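You operate a simulated robot arm through the tools that you are given. There is no shell and no other tool. Be economical: measure what you need, move in short steps, check, and stop when the job is done.

You are at the controls of a simulated two-armed robot. One attempt, no reset.

Task
Pick up the marker from the top of the back belt with one hand, pass it to the other hand and put it on the near belt top.

It is judged by the outcome, as a careful person would: the job done as asked, and still so three seconds after it is handed in. It fails if anything else is knocked over, pushed out of place, dropped, spilled or broken.

Robot
Two 7-joint arms with two-finger parallel grippers on one trunk, on a base that drives. Base frame: it is fixed to the floor where the robot stands at the start and does not move with it; the origin is under the middle of the robot, x ahead of it, y to its left, z up; the surface under the hand at the start is at about z = 1. Readings come in m, rad, newtons and seconds.
The left shoulder is at the start at [0.11, 0.169, 1.486], the right one opposite. With the tool pointing down near the work surface each hand reaches from about 0.68 to 0.76 m from the robot's upright axis, wherever it stands, measured 20 degrees to its own side. Places, roughly: near belt top [3, -3.7, 0.9]. Payload 1.57 kg a hand.
The TCP of each hand is the grasp point between the finger pads, 0.03 m short of the fingertips. In the tool frame z runs along the fingers and y along their closing line. The gripper opens to 0.08 m. The fingers are 0.017 m wide and 0.012 m thick; the gripper's body (0.04 by 0.082 m) begins 0.08 m behind the TCP.
Orientation is that of the tool frame in the base frame, as a unit quaternion [x, y, z, w]. With the fingers straight down and closing along the base's y, the tool's x points along the base's -x, its y along +y and its z along -z.

Tools
- The arms move only by the tool arm_command. It takes "left_commands", "right_commands" or both (then of equal length, played together; a hand with none holds still); each is a list of rows, each a list of 3 entries, a list of its own where there are three numbers: the turn, a rotation vector about the base's x, y, z in rad, then the shift along the base's x, y, z in cm, then the opening, from 0 (shut) to 1 (fully open). In form: [[[rx, ry, rz], [dx, dy, dz], grip], ...]. A call has 1 to 20 rows; each row shifts and turns the commanded pose from where the row before left it. Rows are played at 5 a second. More than 0.05 m and 0.15 rad between two rows, or a gripper value outside its range, and nothing of the call is played. Where a pose cannot be reached the arm comes as near as it can. A force on the tool above 40 N (or 10 N above the force at the start of the call, whichever is more), or a blocked arm, ends the call early, and 0.2 s more pass. The fingers move at their own pace (about 0.072 m/s each) and stop on an object; they squeeze with about 20 N. The grip force told is the motor's: it shows also when the fingers shut on nothing. Time passes only in rows, and 0.2 s behind the last, so rows that do not move let the fingers close. The reply holds the time, the measured pose of the TCP, the force on the tool along the base axes, the opening and the grip force, in the units named above and with some noise, with the torque about the TCP (base axes, N m) and any sound that the robot's microphone picked up.
- Cameras (640 x 400 px; columns grow to the right, rows downward): "scene" is now at [0.1664, -0.0148, 1.686]; the picture's right is [-0.16, -0.99, 0.00], its down [-0.60, 0.10, -0.79] and it looks along [0.78, -0.12, -0.61] (base axes); focal length 258 px, centre (320, 200). "left" rides on the left gripper at [0.072, 0.007, -0.122] in its tool frame; the picture's right is [-0.09, 1.00, 0.00], its down [-0.84, -0.08, -0.54] and it looks along [-0.54, -0.05, 0.84] (tool axes); focal length 238 px, centre (320, 200). "right" rides on the right gripper at [0.072, -0.007, -0.122] in its tool frame; the picture's right is [0.09, 1.00, 0.00], its down [-0.84, 0.08, -0.54] and it looks along [-0.54, 0.05, 0.84] (tool axes); focal length 238 px, centre (320, 200). There is no depth. A picture from a camera that has moved, and an enlarged one, comes with that camera's place and axes in the base frame and with its lens.
- grab_frame(camera): a new picture of that camera. No time passes.
- slide_trunk(by): slides the trunk up (or, below 0, down) by that many m; the arms and the scene camera ride with it, the base frame stays. It gives what a move gives, with no picture.
- base_move(legs): drives the robot by 1 to 6 legs, each [ahead, left, turn to the left] in m, m and rad, along the robot's own axes; the way and the turn of a leg run together, so that a leg with both is an arc; at most 1.5 m and 3.142 rad a leg. The arms and the cameras ride along, it lands a little off, and it stops where it bumps. It gives what a move gives.
- aim_head(pan, tilt): turns the head with the scene camera to pan (to the left, within 1.501 rad either way) and tilt (down, from -0.506 to 1.204), counted from straight ahead of the robot. It gives what a move gives.
- enlarge(camera, box): a new picture of the part [left, top, right, bottom] of that camera's present view, enlarged. No time passes.
- job_done(): hands the job in; it is judged then, once.

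Work in short steps. Places have to be worked out from the pictures, the camera data and where the tool is seen: move nearer, look again, correct. Check each grasp and each placing, and mend what went wrong. You have 120 turns and 88 pictures in all, those below and enlarged ones among them. Open the grippers and draw the arms clear of the work before you hand the job in, unless the task says otherwise; then end with one line.

The tools are called after "Request:" as name(argument=value, ...) on one line, values as JSON. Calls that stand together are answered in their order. arm_command: Moves the arms, as the interface text tells. Its arguments: {"type":"object","properties":{"left_commands":{"type":"array"},"right_commands":{"type":"array"}},"required":[]} The other tools are called the same way: slide_trunk (by) slides the trunk up or down; base_move (legs) drives the base; aim_head (pan, tilt) turns the head that bears the scene camera; grab_frame (camera) takes a picture; enlarge (camera, box) takes an enlarged picture of a part of a camera's view; job_done () hands the job in.

At the start:

```text
t: 0.0
left_eef_pos: [0.7048, 0.0966, 1.2178]
left_tcp_rot: [0.0, 1.0, 0.0, 0.0]
left_ft_force: [0.0, 0.7, 0.4]
left_moment: [0.01, 0.01, -0.03]
left_gripper_width: 0.08
left_finger_force: 0.2
right_eef_pos: [0.6144, -0.3598, 1.1855]
right_tcp_rot: [0.001, 1.0, 0.001, -0.001]
right_ft_force: [0.5, 1.1, 0.0]
right_moment: [0.03, -0.04, -0.01]
right_gripper_width: 0.08
right_finger_force: 0.0
trunk travel left (down, up): [-0.8, 0.09]
robot x, y, heading: [-0.0014, 0.0012, 0.004]
head pan, tilt: [-0.157, 0.653]
```

scene: 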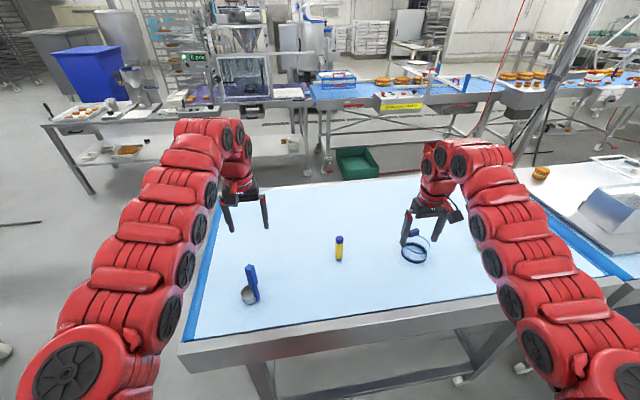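
right: 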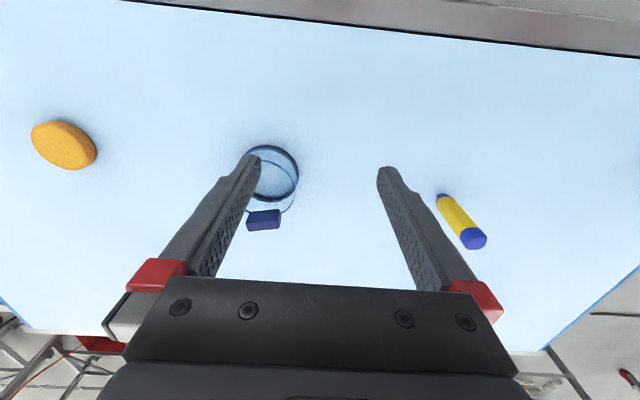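
left: 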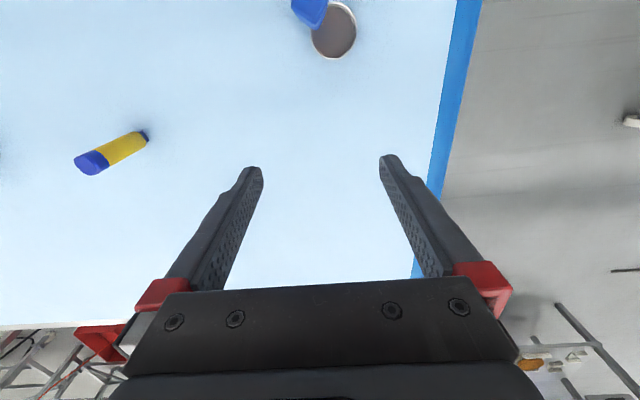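

The marker stands upright at about (0.715, -0.163), from z≈1.0 to z≈1.1. I move the open right hand above it, staying higher than its top, and then look again.

Request:
arm_command(right_commands=[[[0, 0, 0], [0, 0, 3], 1], [[0, 0, 0], [2, 4, 0], 1], [[0, 0, 0], [2, 4, 0], 1], [[0, 0, 0], [2, 4, 0], 1], [[0, 0, 0], [2, 4, 0], 1], [[0, 0, 0], [2, 3.7, 0], 1], [[0, 0, 0], [0, 0, 0], 1]])

Request:
grab_frame(camera="right")

Request:
enlarge(camera="scene", box=[220, 160, 460, 310])

```text
t: 1.6
left_eef_pos: [0.7031, 0.0945, 1.2191]
left_tcp_rot: [0.0, 1.0, 0.001, 0.0]
left_ft_force: [0.1, -0.4, -0.1]
left_moment: [0.01, -0.06, 0.04]
left_gripper_width: 0.0802
left_finger_force: 0.0
right_eef_pos: [0.7162, -0.1638, 1.217]
right_tcp_rot: [0.002, 1.0, 0.0, 0.0]
right_ft_force: [-0.3, -0.2, 0.0]
right_moment: [0.04, -0.02, 0.02]
right_gripper_width: 0.0798
right_finger_force: 0.0
trunk travel left (down, up): [-0.8, 0.09]
robot x, y, heading: [0.0001, 0.0004, 0.001]
head pan, tilt: [-0.157, 0.653]
```

```text
84 pictures are left
camera right: at [0.6414, -0.1704, 1.3395], right [-0.09, 1.0, 0.0], down [0.84, 0.07, 0.54], along [0.54, 0.05, -0.84], focal length 238 px, centre (320, 200)
```

right: 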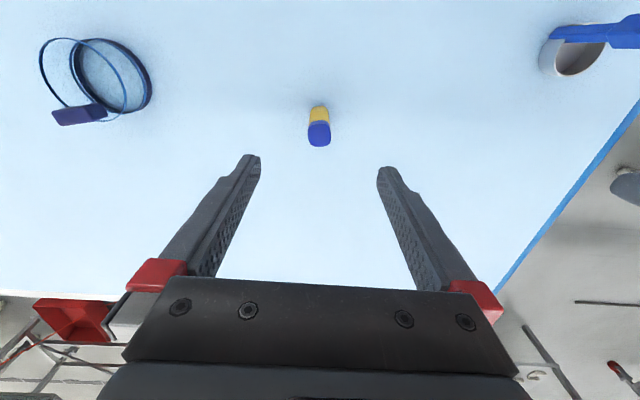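

```text
2.67 times, centred on (340, 235) of scene
camera zoom: at [0.1655, -0.0168, 1.6861], right [-0.16, -0.99, 0.0], down [-0.6, 0.1, -0.79], along [0.78, -0.12, -0.61], focal length 688 px, centre (267, 107)
```

zoom: 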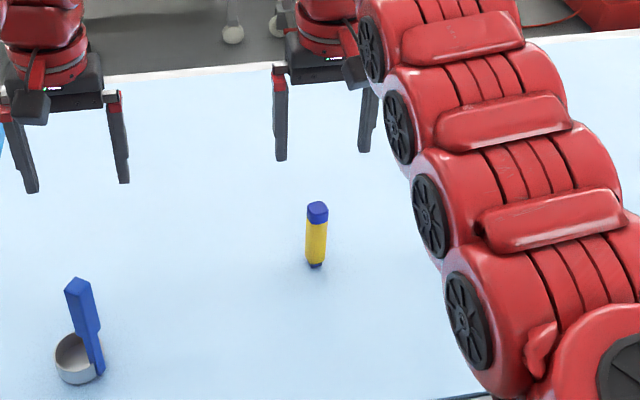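

Both views agree: the marker is at about (0.713, -0.163), with its top at 1.10, and it sits between the fingers. I descend until the TCP is at 1.08, then look before closing.

Request:
arm_command(right_commands=[[[0, 0, 0], [-0.2, 0, -4], 1], [[0, 0, 0], [0, 0, -4], 1], [[0, 0, 0], [0, 0, -3.5], 1], [[0, 0, 0], [0, 0, -2.2], 1], [[0, 0, 0], [0, 0, 0], 1]])

Request:
grab_frame(camera="right")

Request:
enlarge(camera="scene", box=[260, 180, 420, 280])

```text
t: 2.8
left_eef_pos: [0.705, 0.0953, 1.2183]
left_tcp_rot: [0.0, 1.0, 0.001, 0.0]
left_ft_force: [0.1, 1.1, -1.0]
left_moment: [0.04, -0.03, 0.04]
left_gripper_width: 0.0799
left_finger_force: 0.1
right_eef_pos: [0.713, -0.162, 1.0805]
right_tcp_rot: [0.0, 1.0, 0.0, 0.0]
right_ft_force: [-0.6, 0.3, 0.1]
right_moment: [0.01, -0.01, 0.02]
right_gripper_width: 0.0799
right_finger_force: 0.0
trunk travel left (down, up): [-0.8, 0.09]
robot x, y, heading: [-0.0022, 0.0006, -0.001]
head pan, tilt: [-0.157, 0.653]
```

```text
82 pictures are left
camera right: at [0.6392, -0.1676, 1.2036], right [-0.09, 1.0, 0.0], down [0.84, 0.08, 0.54], along [0.54, 0.05, -0.84], focal length 238 px, centre (320, 200)
```

right: 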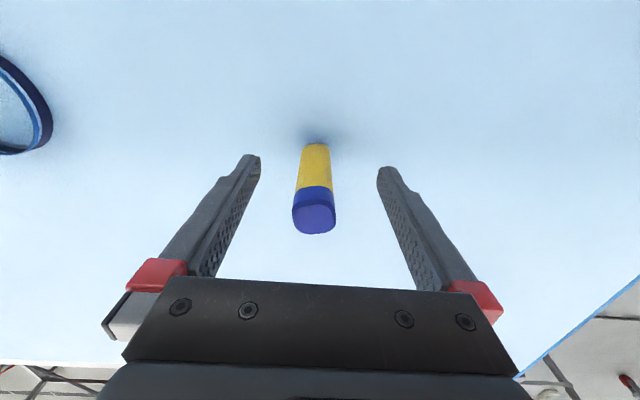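

```text
4.00 times, centred on (340, 230) of scene
camera zoom: at [0.1659, -0.0148, 1.6861], right [-0.16, -0.99, 0.0], down [-0.6, 0.1, -0.79], along [0.78, -0.12, -0.61], focal length 1032 px, centre (240, 80)
```

zoom: 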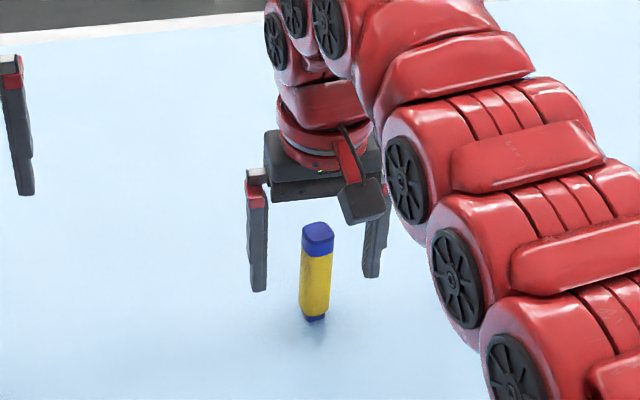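

The marker is centred between the fingers and its top is about 2 cm above the TCP. I close the right hand.

Request:
arm_command(right_commands=[[[0, 0, 0], [0, 0, 0], 0], [[0, 0, 0], [0, 0, 0], 0], [[0, 0, 0], [0, 0, 0], 0], [[0, 0, 0], [0, 0, 0], 0], [[0, 0, 0], [0, 0, 0], 0], [[0, 0, 0], [0, 0, 2], 0], [[0, 0, 0], [0, 0, 4], 0], [[0, 0, 0], [0, 0, 4], 0], [[0, 0, 0], [0, 0, 4], 0], [[0, 0, 0], [0, 0, 0], 0]])

Request:
enlarge(camera="scene", box=[260, 130, 420, 230])

Request:
grab_frame(camera="right")

```text
t: 5.0
left_eef_pos: [0.7057, 0.0969, 1.2178]
left_tcp_rot: [-0.001, 1.0, 0.0, 0.0]
left_ft_force: [0.6, -1.3, 0.6]
left_moment: [-0.03, -0.02, -0.01]
left_gripper_width: 0.0798
left_finger_force: 0.0
right_eef_pos: [0.7115, -0.1618, 1.22]
right_tcp_rot: [0.001, 1.0, 0.001, 0.001]
right_ft_force: [0.1, -0.2, -0.5]
right_moment: [-0.01, -0.01, 0.01]
right_gripper_width: 0.0235
right_finger_force: 20.2
trunk travel left (down, up): [-0.8, 0.09]
robot x, y, heading: [0.0031, -0.0015, 0.0]
head pan, tilt: [-0.157, 0.653]
```

```text
4.00 times, centred on (340, 180) of scene
camera zoom: at [0.1669, -0.0151, 1.6859], right [-0.16, -0.99, 0.0], down [-0.6, 0.1, -0.79], along [0.78, -0.12, -0.61], focal length 1032 px, centre (240, 280)
```

zoom: 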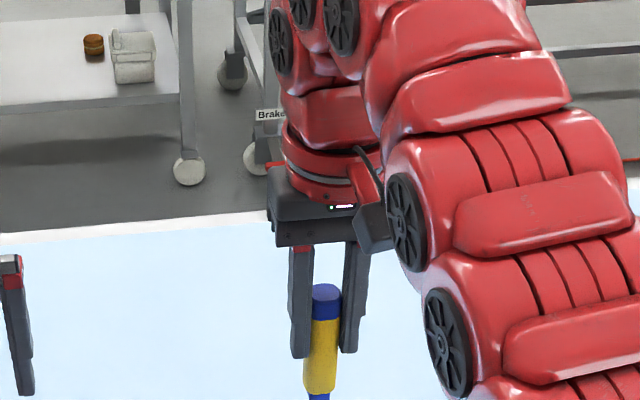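

```text
79 pictures are left
camera right: at [0.6377, -0.1679, 1.3433], right [-0.09, 1.0, 0.0], down [0.84, 0.08, 0.54], along [0.54, 0.05, -0.84], focal length 238 px, centre (320, 200)
```

right: 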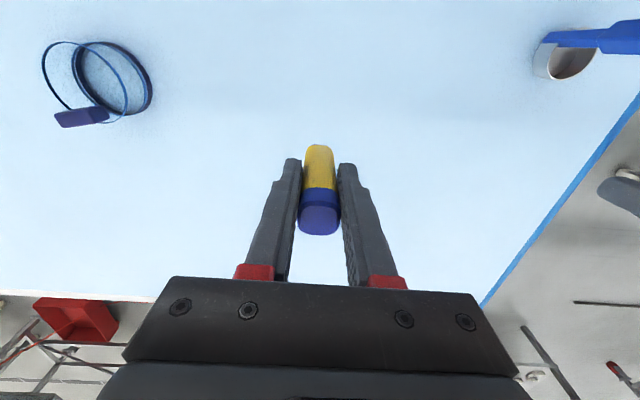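

The right hand holds the marker firmly, 23.5 mm wide. Now I raise the left hand and turn it so it will point to the right, about 20° downward, with its closing line along x. It will grip the marker's lower part.

Request:
arm_command(left_commands=[[[0, 0, 0.1428], [-0.5, 1, 2.5], 1], [[0, 0, 0.1428], [-0.5, 1, 2.5], 1], [[0, 0, 0.1428], [-0.5, 1, 2.5], 1], [[0, 0, 0.1428], [-0.5, 1, 2.5], 1], [[0, 0, 0.1428], [-0.5, 1, 0], 1], [[0, 0, 0.1428], [-0.5, 1, 0], 1], [[0, 0, 0.1428], [0, 0, 0], 1], [[0, 0, 0.1428], [0, 0, 0], 1], [[0, 0, 0.1428], [0, 0, 0], 1], [[0, 0, 0.1428], [0, 0, 0], 1], [[0, 0, 0.1428], [0, 0, 0], 1], [[0, 0, 0], [0, 0, 0], 1]])

```text
t: 7.6
left_eef_pos: [0.6966, 0.1848, 1.254]
left_tcp_rot: [0.707, -0.707, 0.0, 0.0]
left_ft_force: [-0.4, 0.5, 0.0]
left_moment: [0.02, -0.03, -0.01]
left_gripper_width: 0.0799
left_finger_force: 0.1
left hand out of reach, approached as far as the arm can: row 2, 3, 4
right_eef_pos: [0.7124, -0.1604, 1.2201]
right_tcp_rot: [0.001, 1.0, 0.0, 0.0]
right_ft_force: [0.7, 1.1, 0.4]
right_moment: [0.01, -0.05, -0.02]
right_gripper_width: 0.0234
right_finger_force: 20.2
trunk travel left (down, up): [-0.8, 0.09]
robot x, y, heading: [0.0006, -0.0019, 0.001]
head pan, tilt: [-0.157, 0.653]
```

The yaw worked, though height above about 1.25 is out of reach with the tool pointing down. Next I tilt the left tool toward -y by 70°.

Request:
arm_command(left_commands=[[[-0.1358, 0, 0], [0, 0, 0], 1], [[-0.1358, 0, 0], [0, 0, 0], 1], [[-0.1358, 0, 0], [0, 0, 0], 1], [[-0.1358, 0, 0], [0, 0, 0], 1], [[-0.1358, 0, 0], [0, 0, 0], 1], [[-0.1358, 0, 0], [0, 0, 0], 1], [[-0.1358, 0, 0], [0, 0, 0], 1], [[-0.1358, 0, 0], [0, 0, 0], 1], [[-0.1358, 0, 0], [0, 0, 0], 1], [[0, 0, 0], [0, 0, 0], 1]])

Request:
grab_frame(camera="left")

Request:
grab_frame(camera="scene")

```text
t: 9.8
left_eef_pos: [0.6807, 0.1804, 1.2607]
left_tcp_rot: [0.605, -0.605, 0.367, 0.365]
left_ft_force: [-0.2, -0.6, -0.1]
left_moment: [0.0, 0.01, -0.02]
left_gripper_width: 0.0802
left_finger_force: 0.0
left hand out of reach, approached as far as the arm can: row 6, 7, 9
right_eef_pos: [0.7113, -0.1611, 1.2207]
right_tcp_rot: [0.001, 1.0, 0.0, 0.001]
right_ft_force: [0.3, -0.3, -1.4]
right_moment: [-0.02, -0.02, 0.02]
right_gripper_width: 0.0235
right_finger_force: 19.8
trunk travel left (down, up): [-0.8, 0.09]
robot x, y, heading: [-0.0004, 0.0003, -0.004]
head pan, tilt: [-0.157, 0.653]
```

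```text
78 pictures are left
camera left: at [0.6735, 0.2549, 1.3805], right [-1.0, 0.04, -0.08], down [0.08, 0.87, -0.49], along [0.05, -0.49, -0.87], focal length 238 px, centre (320, 200)
```

left: 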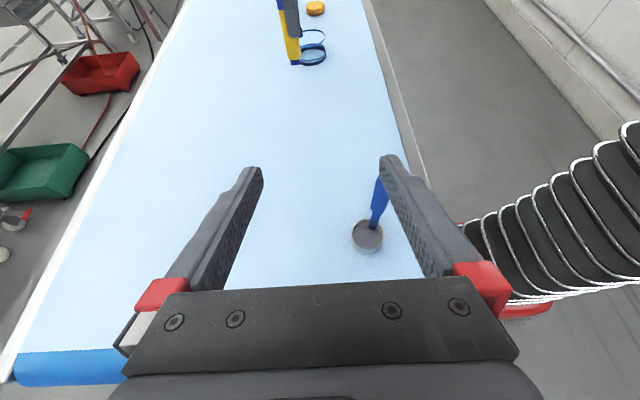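

```text
77 pictures are left
camera scene: at [0.1661, -0.0148, 1.6861], right [-0.16, -0.99, 0.0], down [-0.6, 0.1, -0.79], along [0.78, -0.12, -0.61], focal length 258 px, centre (320, 200)
```

scene: 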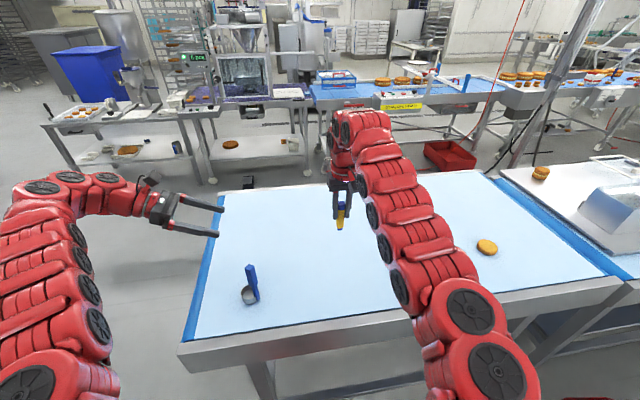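

The left hand is oriented and about 28° below horizontal. The mug's handle reaches z≈1.14 near (0.615, 0.10), so I stay above it and to one side. I bring the right hand to y≈-0.12 and z≈1.24, and the left hand to a staging pose to the left of the marker.

Request:
arm_command(right_commands=[[[0, 0, 0], [-0.4, 2, 1], 0], [[0, 0, 0], [-0.4, 2, 1], 0], [[0, 0, 0], [0, 0, 0], 0], [[0, 0, 0], [0, 0, 0], 0], [[0, 0, 0], [0, 0, 0], 0], [[0, 0, 0], [0, 0, 0], 0]], left_commands=[[[0, 0, 0], [0.4, -3.2, -1.4], 1], [[0, 0, 0], [0.4, -3.2, -1.4], 1], [[0, 0, 0], [0.4, -3.2, -1.4], 1], [[0, 0, 0], [0.4, -3.2, -1.4], 1], [[0, 0, 0], [0.4, -3.2, -1.4], 1], [[0, 0, 0], [0, 0, 0], 1]])

```text
t: 11.2
left_eef_pos: [0.7005, 0.0185, 1.19]
left_tcp_rot: [-0.605, 0.605, -0.368, -0.366]
left_ft_force: [-0.5, -0.2, 0.0]
left_moment: [0.0, 0.01, -0.01]
left_gripper_width: 0.0801
left_finger_force: 0.2
right_eef_pos: [0.7047, -0.1192, 1.2414]
right_tcp_rot: [0.001, 1.0, 0.0, 0.0]
right_ft_force: [-0.1, 0.3, -0.9]
right_moment: [0.02, -0.03, 0.02]
right_gripper_width: 0.0235
right_finger_force: 20.0
trunk travel left (down, up): [-0.8, 0.09]
robot x, y, heading: [-0.0006, 0.0009, 0.002]
head pan, tilt: [-0.157, 0.653]
```

Both arms are where I wanted them. I try tilting the left hand the remaining 0.13 rad, then look at both hands.

Request:
arm_command(left_commands=[[[-0.13, 0, 0], [0.4, 0, 0], 1], [[0, 0, 0], [0, 0, 0], 1]])

Request:
grab_frame(camera="left")

Request:
enlarge(camera="scene", box=[200, 120, 400, 245])

```text
t: 11.8
left_eef_pos: [0.7048, 0.02, 1.1909]
left_tcp_rot: [0.581, -0.58, 0.405, 0.403]
left_ft_force: [0.1, -0.3, 0.4]
left_moment: [-0.03, 0.03, -0.01]
left_gripper_width: 0.0802
left_finger_force: 0.1
right_eef_pos: [0.7027, -0.1198, 1.2411]
right_tcp_rot: [0.001, 1.0, 0.0, 0.0]
right_ft_force: [-0.4, 0.1, 0.0]
right_moment: [-0.03, 0.01, -0.02]
right_gripper_width: 0.0233
right_finger_force: 20.3
trunk travel left (down, up): [-0.8, 0.09]
robot x, y, heading: [-0.0016, -0.0038, 0.001]
head pan, tilt: [-0.157, 0.653]
```

```text
76 pictures are left
camera left: at [0.698, 0.1105, 1.2994], right [-1.0, 0.03, -0.09], down [0.08, 0.8, -0.6], along [0.05, -0.6, -0.8], focal length 238 px, centre (320, 200)
```

left: 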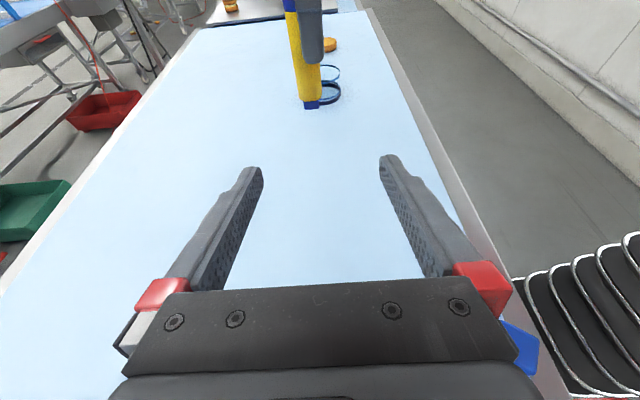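

```text
3.20 times, centred on (300, 182) of scene
camera zoom: at [0.1661, -0.0147, 1.6861], right [-0.16, -0.99, 0.0], down [-0.6, 0.1, -0.79], along [0.78, -0.12, -0.61], focal length 826 px, centre (384, 256)
```

zoom: 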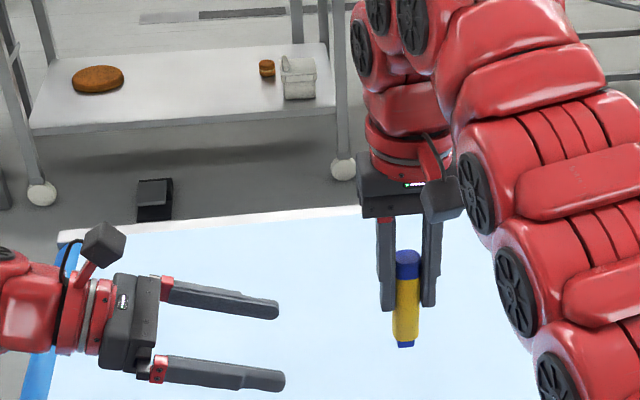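

The marker's bottom is at z≈1.16, and the left hand at 1.19 is lined up with its lower part. I slide the left hand in along -y in short steps, with the marker ending slightly ahead of the TCP.

Request:
arm_command(left_commands=[[[0, 0, 0], [-0.05, -3, 0], 1], [[0, 0, 0], [-0.05, -3, 0], 1], [[0, 0, 0], [0, -3, 0], 1], [[0, 0, 0], [0, -2.5, 0], 1], [[0, 0, 0], [0, -1.5, 0], 1], [[0, 0, 0], [0, 0, 0], 1]])

Request:
grab_frame(camera="left")

Request:
enlarge(camera="scene", box=[240, 130, 400, 230])

```text
t: 13.2
left_eef_pos: [0.7048, -0.1079, 1.1899]
left_tcp_rot: [-0.579, 0.58, -0.405, -0.405]
left_ft_force: [-0.7, 1.0, -0.4]
left_moment: [-0.03, 0.02, 0.0]
left_gripper_width: 0.0798
left_finger_force: 0.0
right_eef_pos: [0.7043, -0.1198, 1.242]
right_tcp_rot: [0.001, 1.0, 0.001, 0.0]
right_ft_force: [0.6, 0.9, -0.7]
right_moment: [-0.03, 0.03, 0.0]
right_gripper_width: 0.0237
right_finger_force: 19.6
trunk travel left (down, up): [-0.8, 0.09]
robot x, y, heading: [-0.0044, -0.0026, -0.006]
head pan, tilt: [-0.157, 0.653]
```

```text
74 pictures are left
camera left: at [0.6992, -0.0189, 1.2995], right [-1.0, 0.03, -0.09], down [0.08, 0.8, -0.6], along [0.05, -0.6, -0.8], focal length 238 px, centre (320, 200)
```

left: 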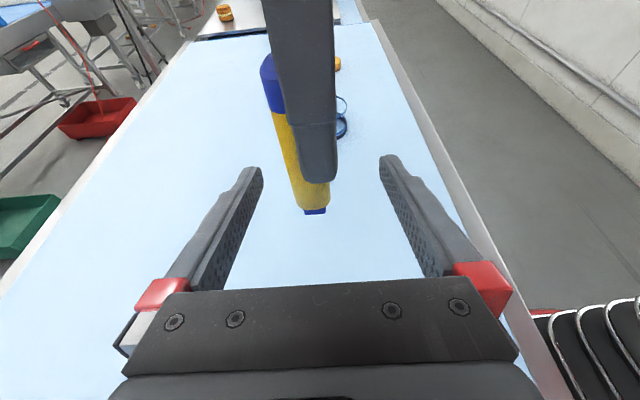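

```text
4.00 times, centred on (320, 180) of scene
camera zoom: at [0.1666, -0.0144, 1.686], right [-0.16, -0.99, 0.0], down [-0.6, 0.1, -0.79], along [0.78, -0.12, -0.61], focal length 1032 px, centre (320, 280)
```

zoom: 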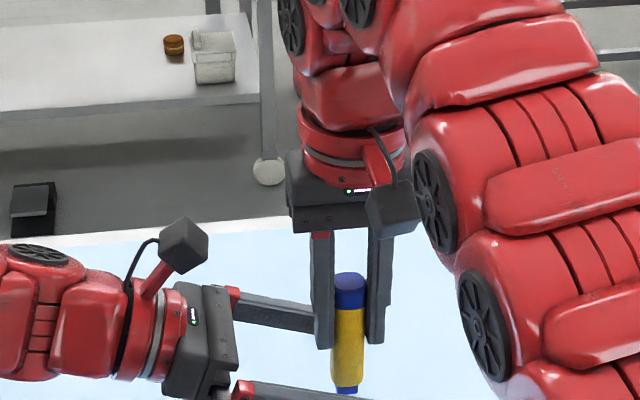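

The marker's lower end is centred between the left fingers and clear of the right fingertips. I close the left hand while the right hand keeps holding.

Request:
arm_command(left_commands=[[[0, 0, 0], [0, 0, 0], 0], [[0, 0, 0], [0, 0, 0], 0], [[0, 0, 0], [0, 0, 0], 0], [[0, 0, 0], [0, 0, 0], 0], [[0, 0, 0], [0, 0, 0], 0], [[0, 0, 0], [0, 0, 0], 0]])

Request:
grab_frame(camera="left")

```text
t: 14.6
left_eef_pos: [0.7063, -0.1092, 1.1911]
left_tcp_rot: [0.581, -0.58, 0.405, 0.403]
left_ft_force: [14.6, -0.9, 0.6]
left_moment: [0.13, 0.44, -0.06]
left_gripper_width: 0.0238
left_finger_force: 20.2
right_eef_pos: [0.7035, -0.1201, 1.2404]
right_tcp_rot: [0.001, 1.0, 0.0, -0.001]
right_ft_force: [-14.3, 1.6, -1.4]
right_moment: [-0.09, 0.24, 0.23]
right_gripper_width: 0.0236
right_finger_force: 19.7
trunk travel left (down, up): [-0.8, 0.09]
robot x, y, heading: [0.0032, 0.0009, 0.002]
head pan, tilt: [-0.157, 0.653]
```

```text
72 pictures are left
camera left: at [0.6993, -0.0189, 1.2998], right [-1.0, 0.03, -0.09], down [0.08, 0.8, -0.6], along [0.05, -0.6, -0.8], focal length 238 px, centre (320, 200)
```

left: 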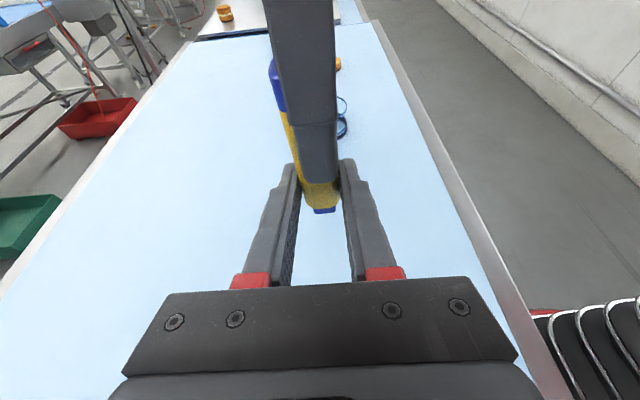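

The left hand grips the marker, but there is a 14 N sideways load between the hands. I shift the left hand slightly along +x to relax it.

Request:
arm_command(left_commands=[[[0, 0, 0], [0.1, 0, 0], 0], [[0, 0, 0], [0, 0, 0], 0]])

```text
t: 15.2
left_eef_pos: [0.7072, -0.1082, 1.1911]
left_tcp_rot: [-0.58, 0.58, -0.405, -0.404]
left_ft_force: [10.8, -1.3, 3.0]
left_moment: [0.03, 0.34, -0.09]
left_gripper_width: 0.024
left_finger_force: 20.1
right_eef_pos: [0.7044, -0.1204, 1.2402]
right_tcp_rot: [0.0, 1.0, 0.0, 0.0]
right_ft_force: [-11.6, 1.1, -3.4]
right_moment: [-0.04, 0.18, 0.19]
right_gripper_width: 0.0236
right_finger_force: 19.8
trunk travel left (down, up): [-0.8, 0.09]
robot x, y, heading: [-0.0004, -0.0026, 0.0]
head pan, tilt: [-0.157, 0.653]
```

That lowered the load by about 3.5 N per mm, so I shift another 3 mm.

Request:
arm_command(left_commands=[[[0, 0, 0], [0.15, 0, 0], 0], [[0, 0, 0], [0.15, 0, 0], 0], [[0, 0, 0], [0, 0, 0], 0]])

```text
t: 16.0
left_eef_pos: [0.7078, -0.1093, 1.19]
left_tcp_rot: [0.58, -0.58, 0.405, 0.405]
left_ft_force: [-6.9, 4.1, 7.4]
left_moment: [-0.26, 0.13, -0.21]
left_gripper_width: 0.0235
left_finger_force: 19.6
right_eef_pos: [0.7052, -0.1197, 1.241]
right_tcp_rot: [0.002, 1.0, -0.001, 0.001]
right_ft_force: [7.4, -3.8, -8.5]
right_moment: [-0.04, -0.48, 0.08]
right_gripper_width: 0.024
right_finger_force: 19.6
trunk travel left (down, up): [-0.8, 0.09]
robot x, y, heading: [-0.0009, -0.0001, 0.001]
head pan, tilt: [-0.157, 0.653]
```

It went slightly past, so I go back 1 mm. Then I open the right hand partway, just enough to clear.

Request:
arm_command(left_commands=[[[0, 0, 0], [-0.1, 0, 0], 0], [[0, 0, 0], [0, 0, 0], 0], [[0, 0, 0], [0, 0, 0], 0], [[0, 0, 0], [0, 0, 0], 0]], right_commands=[[[0, 0, 0], [0, 0, 0], 0], [[0, 0, 0], [0, 0, 0], 0.6], [[0, 0, 0], [0, 0, 0], 0.6], [[0, 0, 0], [0, 0, 0], 0.6]])

Request:
grab_frame(camera="left")

Request:
grab_frame(camera="right")

```text
t: 17.0
left_eef_pos: [0.7077, -0.1094, 1.191]
left_tcp_rot: [-0.58, 0.58, -0.405, -0.404]
left_ft_force: [-0.4, 0.2, 0.2]
left_moment: [0.02, 0.0, 0.0]
left_gripper_width: 0.0234
left_finger_force: 19.8
right_eef_pos: [0.7035, -0.1193, 1.2409]
right_tcp_rot: [0.001, 1.0, 0.0, 0.0]
right_ft_force: [-0.1, -0.5, -0.6]
right_moment: [0.0, -0.01, 0.01]
right_gripper_width: 0.0481
right_finger_force: 0.1
trunk travel left (down, up): [-0.8, 0.09]
robot x, y, heading: [0.0027, 0.0, 0.004]
head pan, tilt: [-0.157, 0.653]
```

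```text
71 pictures are left
camera left: at [0.7008, -0.0188, 1.2994], right [-1.0, 0.03, -0.09], down [0.08, 0.8, -0.6], along [0.05, -0.6, -0.8], focal length 238 px, centre (320, 200)
```

left: 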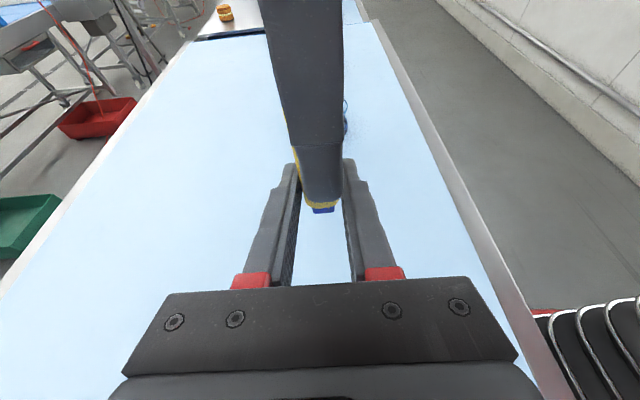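

```text
70 pictures are left
camera right: at [0.6301, -0.126, 1.364], right [-0.09, 1.0, 0.0], down [0.84, 0.08, 0.54], along [0.54, 0.05, -0.84], focal length 238 px, centre (320, 200)
```

right: 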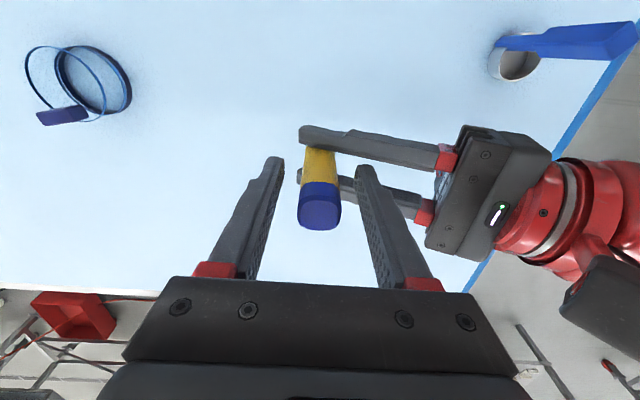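

The left hand alone now holds the marker. I lower the left hand 5 cm while raising the right slightly so the marker top clears the right fingertips, then move the right hand away.

Request:
arm_command(left_commands=[[[0, 0, 0], [0, 0, -2], 0], [[0, 0, 0], [0, 0, -2], 0], [[0, 0, 0], [0, 0, -2], 0], [[0, 0, 0], [0, 0, 0], 0], [[0, 0, 0], [0, 0, 0], 0], [[0, 0, 0], [0, 0, 0], 0], [[0, 0, 0], [0, 0, 0], 0], [[0, 0, 0], [0, 0, 0], 0]], right_commands=[[[0, 0, 0], [0, 0, 0.5], 0.6], [[0, 0, 0], [0, 0, 0.5], 0.6], [[0, 0, 0], [0, 0, 0], 0.6], [[0, 0, 0], [0, 0, 0], 0.6], [[0, 0, 0], [-1, -3, 0], 0.6], [[0, 0, 0], [-2, -4, 0], 0.6], [[0, 0, 0], [-2, -4, 0], 0.6], [[0, 0, 0], [-2, -4, 0], 0.6]])

Request:
grab_frame(camera="scene")

Request:
grab_frame(camera="left")

```text
t: 18.8
left_eef_pos: [0.7056, -0.111, 1.1294]
left_tcp_rot: [0.581, -0.58, 0.405, 0.403]
left_ft_force: [0.6, -0.6, -0.5]
left_moment: [0.06, 0.02, 0.02]
left_gripper_width: 0.0235
left_finger_force: 20.0
right_eef_pos: [0.6371, -0.2752, 1.2314]
right_tcp_rot: [0.001, 1.0, 0.003, 0.0]
right_ft_force: [-0.3, -0.7, -0.5]
right_moment: [0.05, 0.0, 0.01]
right_gripper_width: 0.0481
right_finger_force: 0.1
right hand out of reach, approached as far as the arm can: row 6, 7, 8
trunk travel left (down, up): [-0.8, 0.09]
robot x, y, heading: [0.0007, 0.0013, 0.001]
head pan, tilt: [-0.157, 0.653]
```

```text
69 pictures are left
camera scene: at [0.1649, -0.0173, 1.6861], right [-0.16, -0.99, 0.0], down [-0.6, 0.1, -0.79], along [0.78, -0.12, -0.61], focal length 258 px, centre (320, 200)
```

scene: 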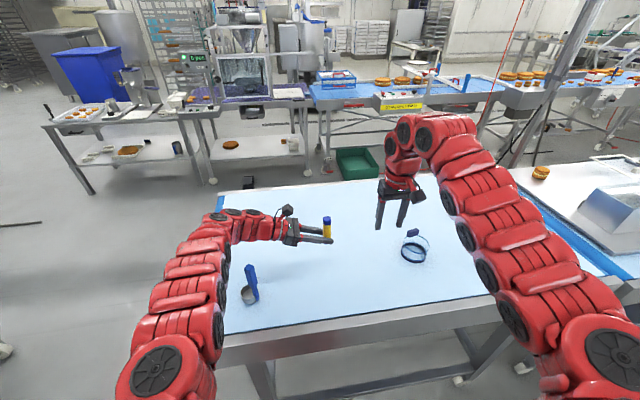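

```text
68 pictures are left
camera left: at [0.6992, -0.0205, 1.2384], right [-1.0, 0.03, -0.09], down [0.08, 0.8, -0.6], along [0.05, -0.6, -0.8], focal length 238 px, centre (320, 200)
```

left: 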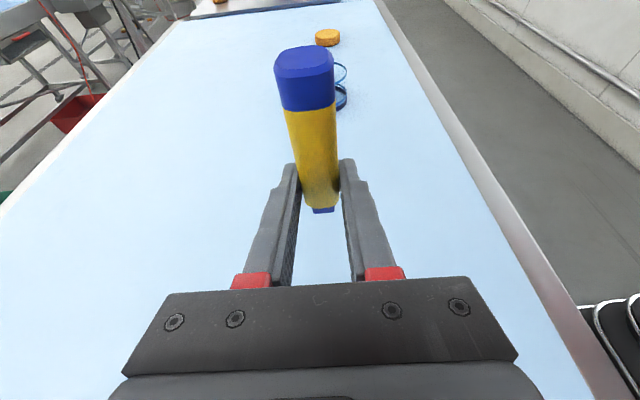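

The handover is done: the left hand holds the marker upright and the right hand is clear. Now I look toward the near belt at about (3, -3.7).

Request:
aim_head(pan=-0.9, tilt=0.25)

Request:
grab_frame(camera="scene")

```text
t: 19.9
left_eef_pos: [0.7067, -0.1083, 1.1295]
left_tcp_rot: [0.58, -0.58, 0.405, 0.404]
left_ft_force: [0.1, 0.4, -0.1]
left_moment: [-0.01, -0.01, 0.01]
left_gripper_width: 0.0235
left_finger_force: 19.6
right_eef_pos: [0.6389, -0.2748, 1.2324]
right_tcp_rot: [0.0, 1.0, 0.002, 0.001]
right_ft_force: [0.9, -0.5, 0.3]
right_moment: [0.01, -0.02, 0.02]
right_gripper_width: 0.048
right_finger_force: 0.1
trunk travel left (down, up): [-0.8, 0.09]
robot x, y, heading: [-0.0023, -0.0025, 0.001]
head pan, tilt: [-0.901, 0.25]
```

```text
67 pictures are left
camera scene: at [0.1387, -0.0747, 1.7228], right [-0.78, -0.62, 0.0], down [-0.15, 0.19, -0.97], along [0.6, -0.76, -0.25], focal length 258 px, centre (320, 200)
```

scene: 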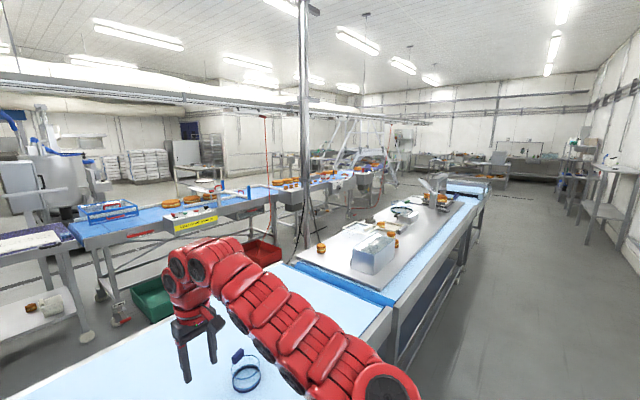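

The target point projects to about pixel (321, 182), on the belt line across the aisle. I enlarge that area.

Request:
enlarge(camera="scene", box=[220, 140, 420, 265])

Request:
enlarge(camera="scene", box=[60, 160, 300, 310])

```text
3.20 times, centred on (320, 202) of scene
camera zoom: at [0.1387, -0.0747, 1.7228], right [-0.78, -0.62, 0.0], down [-0.15, 0.19, -0.97], along [0.6, -0.76, -0.25], focal length 826 px, centre (320, 192)
```

zoom: 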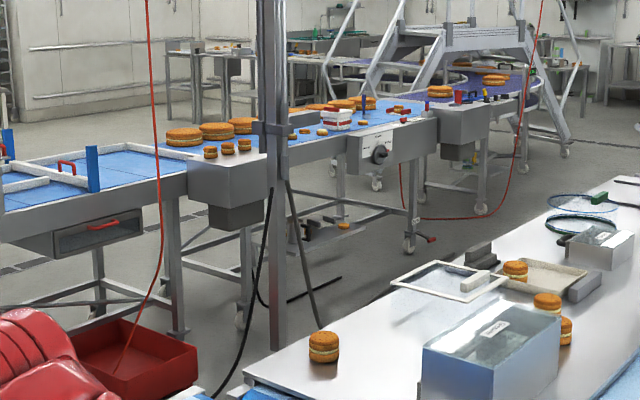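

```text
2.67 times, centred on (180, 235) of scene
camera zoom: at [0.1387, -0.0747, 1.7228], right [-0.78, -0.62, 0.0], down [-0.15, 0.19, -0.97], along [0.6, -0.76, -0.25], focal length 688 px, centre (693, 107)
```

zoom: 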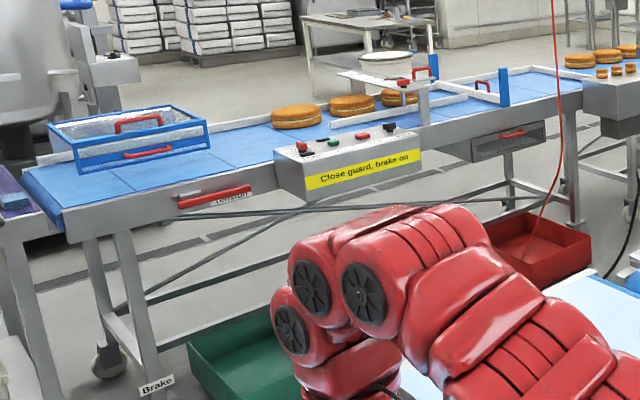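

The back line's far edge is at x≈1.15. The near belt's front edge is at x≈2.6, with free aisle in between and a pole somewhere near y≈-2.5. I raise the trunk so everything clears the mug handle, then strafe left past the table end.

Request:
slide_trunk(by=0.085)

Request:
base_move(legs=[[0, 0.55, 0], [0, 0.55, 0]])

Request:
aim_head(pan=0, tilt=0.5)

Request:
grab_frame(camera="scene")

```text
t: 21.1
left_eef_pos: [0.7066, -0.1088, 1.2136]
left_tcp_rot: [0.58, -0.579, 0.406, 0.404]
left_ft_force: [0.2, -0.1, -0.8]
left_moment: [0.02, 0.0, -0.02]
left_gripper_width: 0.0232
left_finger_force: 20.6
right_eef_pos: [0.6402, -0.2745, 1.3158]
right_tcp_rot: [0.001, 1.0, 0.001, 0.001]
right_ft_force: [-0.1, -0.3, -0.4]
right_moment: [0.0, -0.01, 0.0]
right_gripper_width: 0.048
right_finger_force: 0.1
trunk travel left (down, up): [-0.885, 0.005]
robot x, y, heading: [-0.0003, 0.0032, -0.001]
head pan, tilt: [-0.901, 0.25]
```

```text
t: 27.0
left_eef_pos: [0.7025, 0.998, 1.2129]
left_tcp_rot: [0.584, -0.577, 0.407, 0.401]
left_ft_force: [0.7, -0.8, -1.0]
left_moment: [0.0, 0.05, -0.02]
left_gripper_width: 0.0235
left_finger_force: 20.3
right_eef_pos: [0.6377, 0.8306, 1.3168]
right_tcp_rot: [-0.006, 1.0, 0.001, 0.001]
right_ft_force: [-0.6, 0.4, -0.9]
right_moment: [0.01, -0.01, 0.0]
right_gripper_width: 0.0479
right_finger_force: 0.1
trunk travel left (down, up): [-0.885, 0.005]
robot x, y, heading: [-0.0052, 1.0927, 0.015]
head pan, tilt: [-0.901, 0.25]
```

```text
t: 28.2
left_eef_pos: [0.703, 0.9975, 1.2141]
left_tcp_rot: [0.584, -0.576, 0.408, 0.401]
left_ft_force: [0.9, -0.4, -0.3]
left_moment: [0.05, 0.02, -0.01]
left_gripper_width: 0.0235
left_finger_force: 19.9
right_eef_pos: [0.6378, 0.8312, 1.3167]
right_tcp_rot: [-0.005, 1.0, 0.0, 0.001]
right_ft_force: [-0.4, -0.2, -0.3]
right_moment: [0.02, -0.01, 0.0]
right_gripper_width: 0.048
right_finger_force: 0.0
trunk travel left (down, up): [-0.885, 0.005]
robot x, y, heading: [-0.005, 1.0981, 0.016]
head pan, tilt: [0.0, 0.499]
```

```text
64 pictures are left
camera scene: at [0.1673, 1.0978, 1.7847], right [0.01, -1.0, 0.0], down [-0.48, -0.01, -0.88], along [0.88, 0.01, -0.48], focal length 258 px, centre (320, 200)
```

scene: 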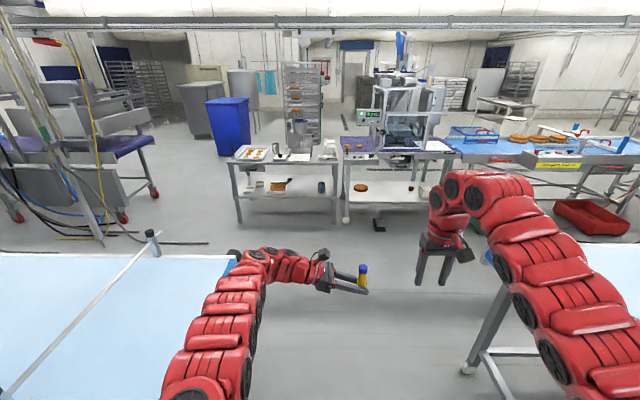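

A second table stands on the left, so the gap runs from y≈0.31 to y≈1.47. I centre the robot at y≈0.88 and drive forward in two steps.

Request:
base_move(legs=[[0, -0.22, -0.016], [0.6, 0, 0], [0.6, 0, 0], [0.5, 0, 0]])

Request:
aim_head(pan=-1.1, tilt=0.45)

Request:
grab_frame(camera="scene")

```text
t: 38.5
left_eef_pos: [2.4145, 0.6728, 1.2154]
left_tcp_rot: [-0.568, 0.591, -0.397, -0.412]
left_ft_force: [-0.2, 0.1, -1.4]
left_moment: [-0.03, -0.02, 0.02]
left_gripper_width: 0.0235
left_finger_force: 20.2
right_eef_pos: [2.3397, 0.51, 1.3179]
right_tcp_rot: [0.019, 1.0, 0.001, 0.0]
right_ft_force: [-0.4, 0.1, -0.1]
right_moment: [0.0, 0.01, 0.0]
right_gripper_width: 0.0478
right_finger_force: 0.1
trunk travel left (down, up): [-0.885, 0.005]
robot x, y, heading: [1.7125, 0.8068, -0.037]
head pan, tilt: [0.0, 0.499]
```

```text
t: 39.9
left_eef_pos: [2.4162, 0.672, 1.2137]
left_tcp_rot: [-0.569, 0.591, -0.397, -0.412]
left_ft_force: [0.3, -0.4, -0.2]
left_moment: [0.03, 0.02, 0.01]
left_gripper_width: 0.0235
left_finger_force: 20.4
right_eef_pos: [2.3423, 0.5096, 1.3173]
right_tcp_rot: [0.019, 1.0, 0.001, 0.001]
right_ft_force: [-0.7, -1.1, 0.0]
right_moment: [0.02, -0.02, -0.01]
right_gripper_width: 0.048
right_finger_force: 0.0
trunk travel left (down, up): [-0.885, 0.005]
robot x, y, heading: [1.7139, 0.8082, -0.033]
head pan, tilt: [-1.1, 0.45]
```

```text
63 pictures are left
camera scene: at [1.8332, 0.7194, 1.7891], right [-0.91, -0.42, 0.0], down [-0.18, 0.39, -0.9], along [0.38, -0.82, -0.44], focal length 258 px, centre (320, 200)
```

scene: 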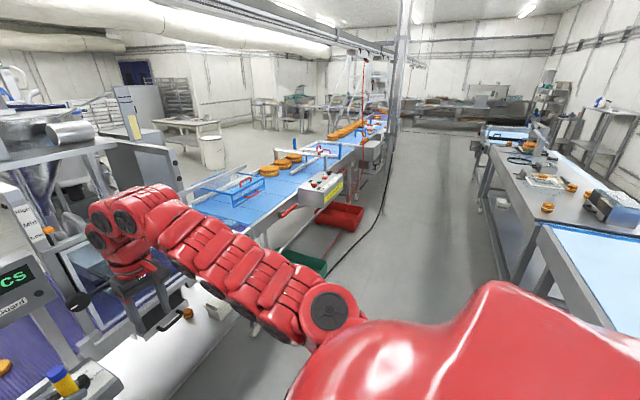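

I'm in the aisle. I enlarge the aisle ahead to locate the hanging pole and the cables.

Request:
enlarge(camera="scene", box=[280, 50, 480, 175])

Request:
enlarge(camera="scene", box=[240, 110, 480, 260])

```text
3.20 times, centred on (380, 112) of scene
camera zoom: at [1.8332, 0.7194, 1.7891], right [-0.91, -0.42, 0.0], down [-0.18, 0.39, -0.9], along [0.38, -0.82, -0.44], focal length 826 px, centre (128, 480)
```

zoom: 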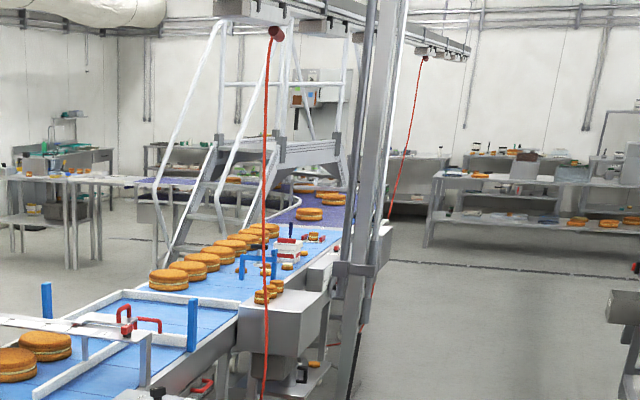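

```text
2.67 times, centred on (360, 185) of scene
camera zoom: at [1.8332, 0.7194, 1.7891], right [-0.91, -0.42, 0.0], down [-0.18, 0.39, -0.9], along [0.38, -0.82, -0.44], focal length 688 px, centre (213, 240)
```

zoom: 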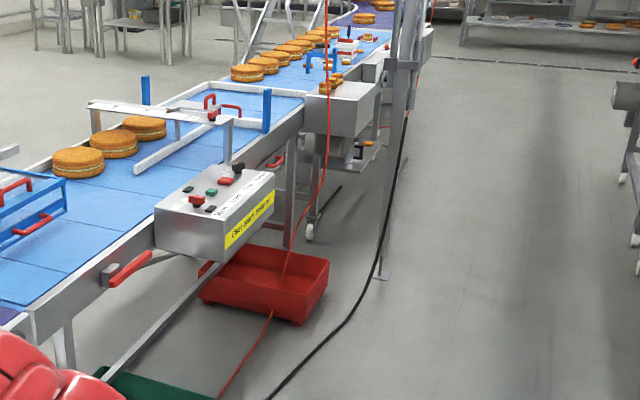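

The pole's base is at about (2.37, -2.6), and the floor cables lie at x≥2.4. I turn right to face along -y at x≈1.72, so the arms stay inside the aisle, and then look.

Request:
base_move(legs=[[0, 0, -0.77], [0, 0, -0.77]])

Request:
aim_head(pan=0, tilt=0.4)

Request:
grab_frame(camera="scene")

```text
t: 44.3
left_eef_pos: [1.605, 0.1008, 1.2138]
left_tcp_rot: [0.0, 0.821, 0.0, -0.571]
left_ft_force: [0.0, 0.6, -0.2]
left_moment: [-0.02, 0.01, 0.01]
left_gripper_width: 0.0234
left_finger_force: 20.1
right_eef_pos: [1.4394, 0.1682, 1.3169]
right_tcp_rot: [0.708, 0.706, 0.0, 0.001]
right_ft_force: [0.2, 0.1, 0.1]
right_moment: [0.01, -0.04, -0.01]
right_gripper_width: 0.0482
right_finger_force: 0.1
trunk travel left (down, up): [-0.885, 0.005]
robot x, y, heading: [1.715, 0.8081, -1.571]
head pan, tilt: [-1.1, 0.45]
```

```text
t: 45.6
left_eef_pos: [1.6039, 0.1005, 1.215]
left_tcp_rot: [0.0, 0.82, -0.001, -0.572]
left_ft_force: [0.8, 0.4, 0.0]
left_moment: [-0.01, 0.02, 0.03]
left_gripper_width: 0.0238
left_finger_force: 20.1
right_eef_pos: [1.4389, 0.1692, 1.3171]
right_tcp_rot: [0.708, 0.707, 0.0, 0.0]
right_ft_force: [1.1, 0.0, 0.4]
right_moment: [0.02, -0.03, 0.05]
right_gripper_width: 0.0478
right_finger_force: 0.0
trunk travel left (down, up): [-0.885, 0.005]
robot x, y, heading: [1.7126, 0.804, -1.572]
head pan, tilt: [0.0, 0.4]
```

```text
60 pictures are left
camera scene: at [1.7134, 0.6327, 1.7938], right [-1.0, 0.0, 0.0], down [0.0, 0.39, -0.92], along [0.0, -0.92, -0.39], focal length 258 px, centre (320, 200)
```

scene: 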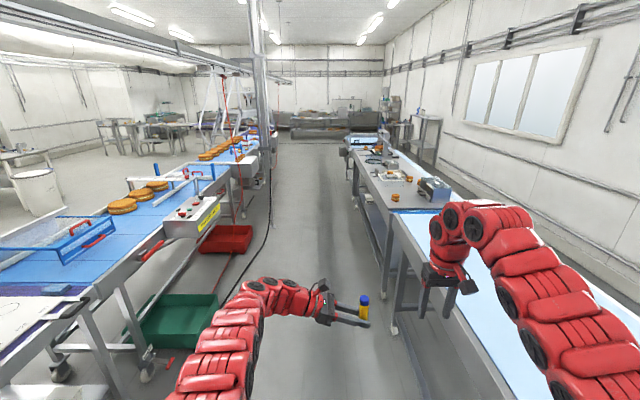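

The aisle ahead is clear along x≈1.72. I drive 2.4 m ahead and check for drift before passing the pole.

Request:
base_move(legs=[[1.2, 0, 0], [1.2, 0, 0]])

Request:
grab_frame(camera="scene")

```text
t: 57.4
left_eef_pos: [1.6804, -2.3062, 1.2142]
left_tcp_rot: [-0.013, 0.82, -0.01, -0.572]
left_ft_force: [-0.9, 0.0, 0.1]
left_moment: [-0.01, -0.03, 0.0]
left_gripper_width: 0.0235
left_finger_force: 20.3
right_eef_pos: [1.5128, -2.2448, 1.3169]
right_tcp_rot: [0.696, 0.718, 0.0, 0.001]
right_ft_force: [-0.1, 0.3, 0.4]
right_moment: [-0.03, -0.01, 0.02]
right_gripper_width: 0.0479
right_finger_force: 0.1
trunk travel left (down, up): [-0.885, 0.005]
robot x, y, heading: [1.7659, -1.5973, -1.542]
head pan, tilt: [0.0, 0.4]
```

```text
59 pictures are left
camera scene: at [1.7734, -1.7705, 1.7939], right [-1.0, -0.03, 0.0], down [-0.01, 0.39, -0.92], along [0.03, -0.92, -0.39], focal length 258 px, centre (320, 200)
```

scene: 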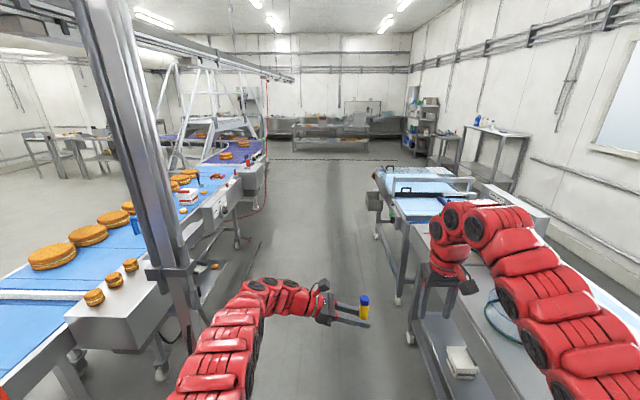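

The pole sits at x≈2.27 on the left. I shift 0.12 m to the right, straighten the heading, and continue past it.

Request:
base_move(legs=[[0, -0.12, -0.03], [0.8, 0, 0], [0.8, 0, 0]])

Request:
aim_head(pan=0.9, tilt=0.5)

Request:
grab_frame(camera="scene")

```text
t: 66.4
left_eef_pos: [1.5629, -3.9063, 1.2146]
left_tcp_rot: [-0.004, 0.82, -0.003, -0.572]
left_ft_force: [-0.3, -0.4, -0.4]
left_moment: [0.01, 0.01, -0.01]
left_gripper_width: 0.0235
left_finger_force: 19.8
right_eef_pos: [1.3958, -3.8405, 1.3175]
right_tcp_rot: [0.704, 0.71, 0.001, 0.002]
right_ft_force: [-0.1, -0.3, 0.0]
right_moment: [-0.01, -0.02, 0.02]
right_gripper_width: 0.0481
right_finger_force: 0.1
trunk travel left (down, up): [-0.885, 0.005]
robot x, y, heading: [1.6622, -3.2012, -1.559]
head pan, tilt: [0.0, 0.4]
```

```text
t: 67.6
left_eef_pos: [1.5623, -3.9068, 1.2129]
left_tcp_rot: [-0.005, 0.82, -0.004, -0.572]
left_ft_force: [-0.5, 0.8, -0.7]
left_moment: [0.04, -0.04, -0.04]
left_gripper_width: 0.0236
left_finger_force: 20.5
right_eef_pos: [1.3959, -3.8428, 1.318]
right_tcp_rot: [0.704, 0.71, 0.0, 0.001]
right_ft_force: [0.0, 0.1, -0.2]
right_moment: [0.02, 0.07, 0.02]
right_gripper_width: 0.048
right_finger_force: 0.1
trunk travel left (down, up): [-0.885, 0.005]
robot x, y, heading: [1.6615, -3.2052, -1.561]
head pan, tilt: [0.901, 0.499]
```

```text
58 pictures are left
camera scene: at [1.7361, -3.3374, 1.7847], right [-0.61, -0.79, 0.0], down [-0.38, 0.29, -0.88], along [0.69, -0.54, -0.48], focal length 258 px, centre (320, 200)
```

scene: 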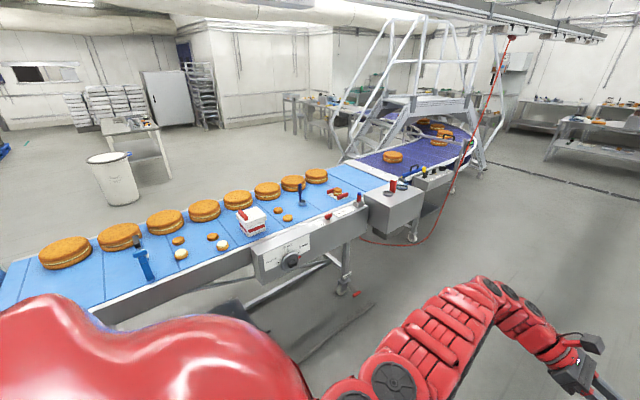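

I'm past the pole and the near belt is in view. I enlarge its surface to find a free patch.

Request:
enlarge(camera="scene", box=[60, 160, 260, 310])

Request:
enlarge(camera="scene", box=[220, 140, 420, 280])

```text
2.67 times, centred on (160, 235) of scene
camera zoom: at [1.7361, -3.3374, 1.7847], right [-0.61, -0.79, 0.0], down [-0.38, 0.29, -0.88], along [0.69, -0.54, -0.48], focal length 688 px, centre (747, 107)
```

zoom: 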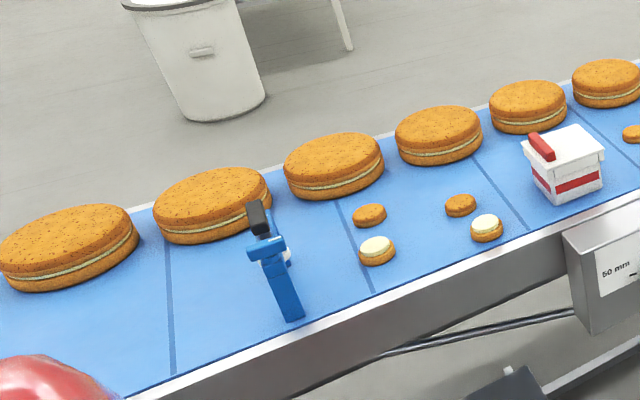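

```text
2.86 times, centred on (320, 210) of scene
camera zoom: at [1.7361, -3.3374, 1.7847], right [-0.61, -0.79, 0.0], down [-0.38, 0.29, -0.88], along [0.69, -0.54, -0.48], focal length 737 px, centre (320, 171)
```

zoom: 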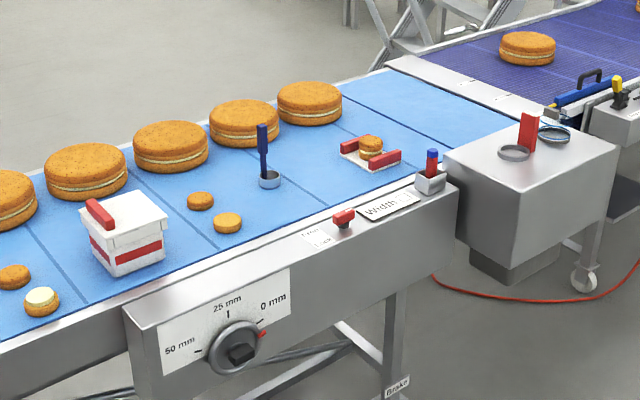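

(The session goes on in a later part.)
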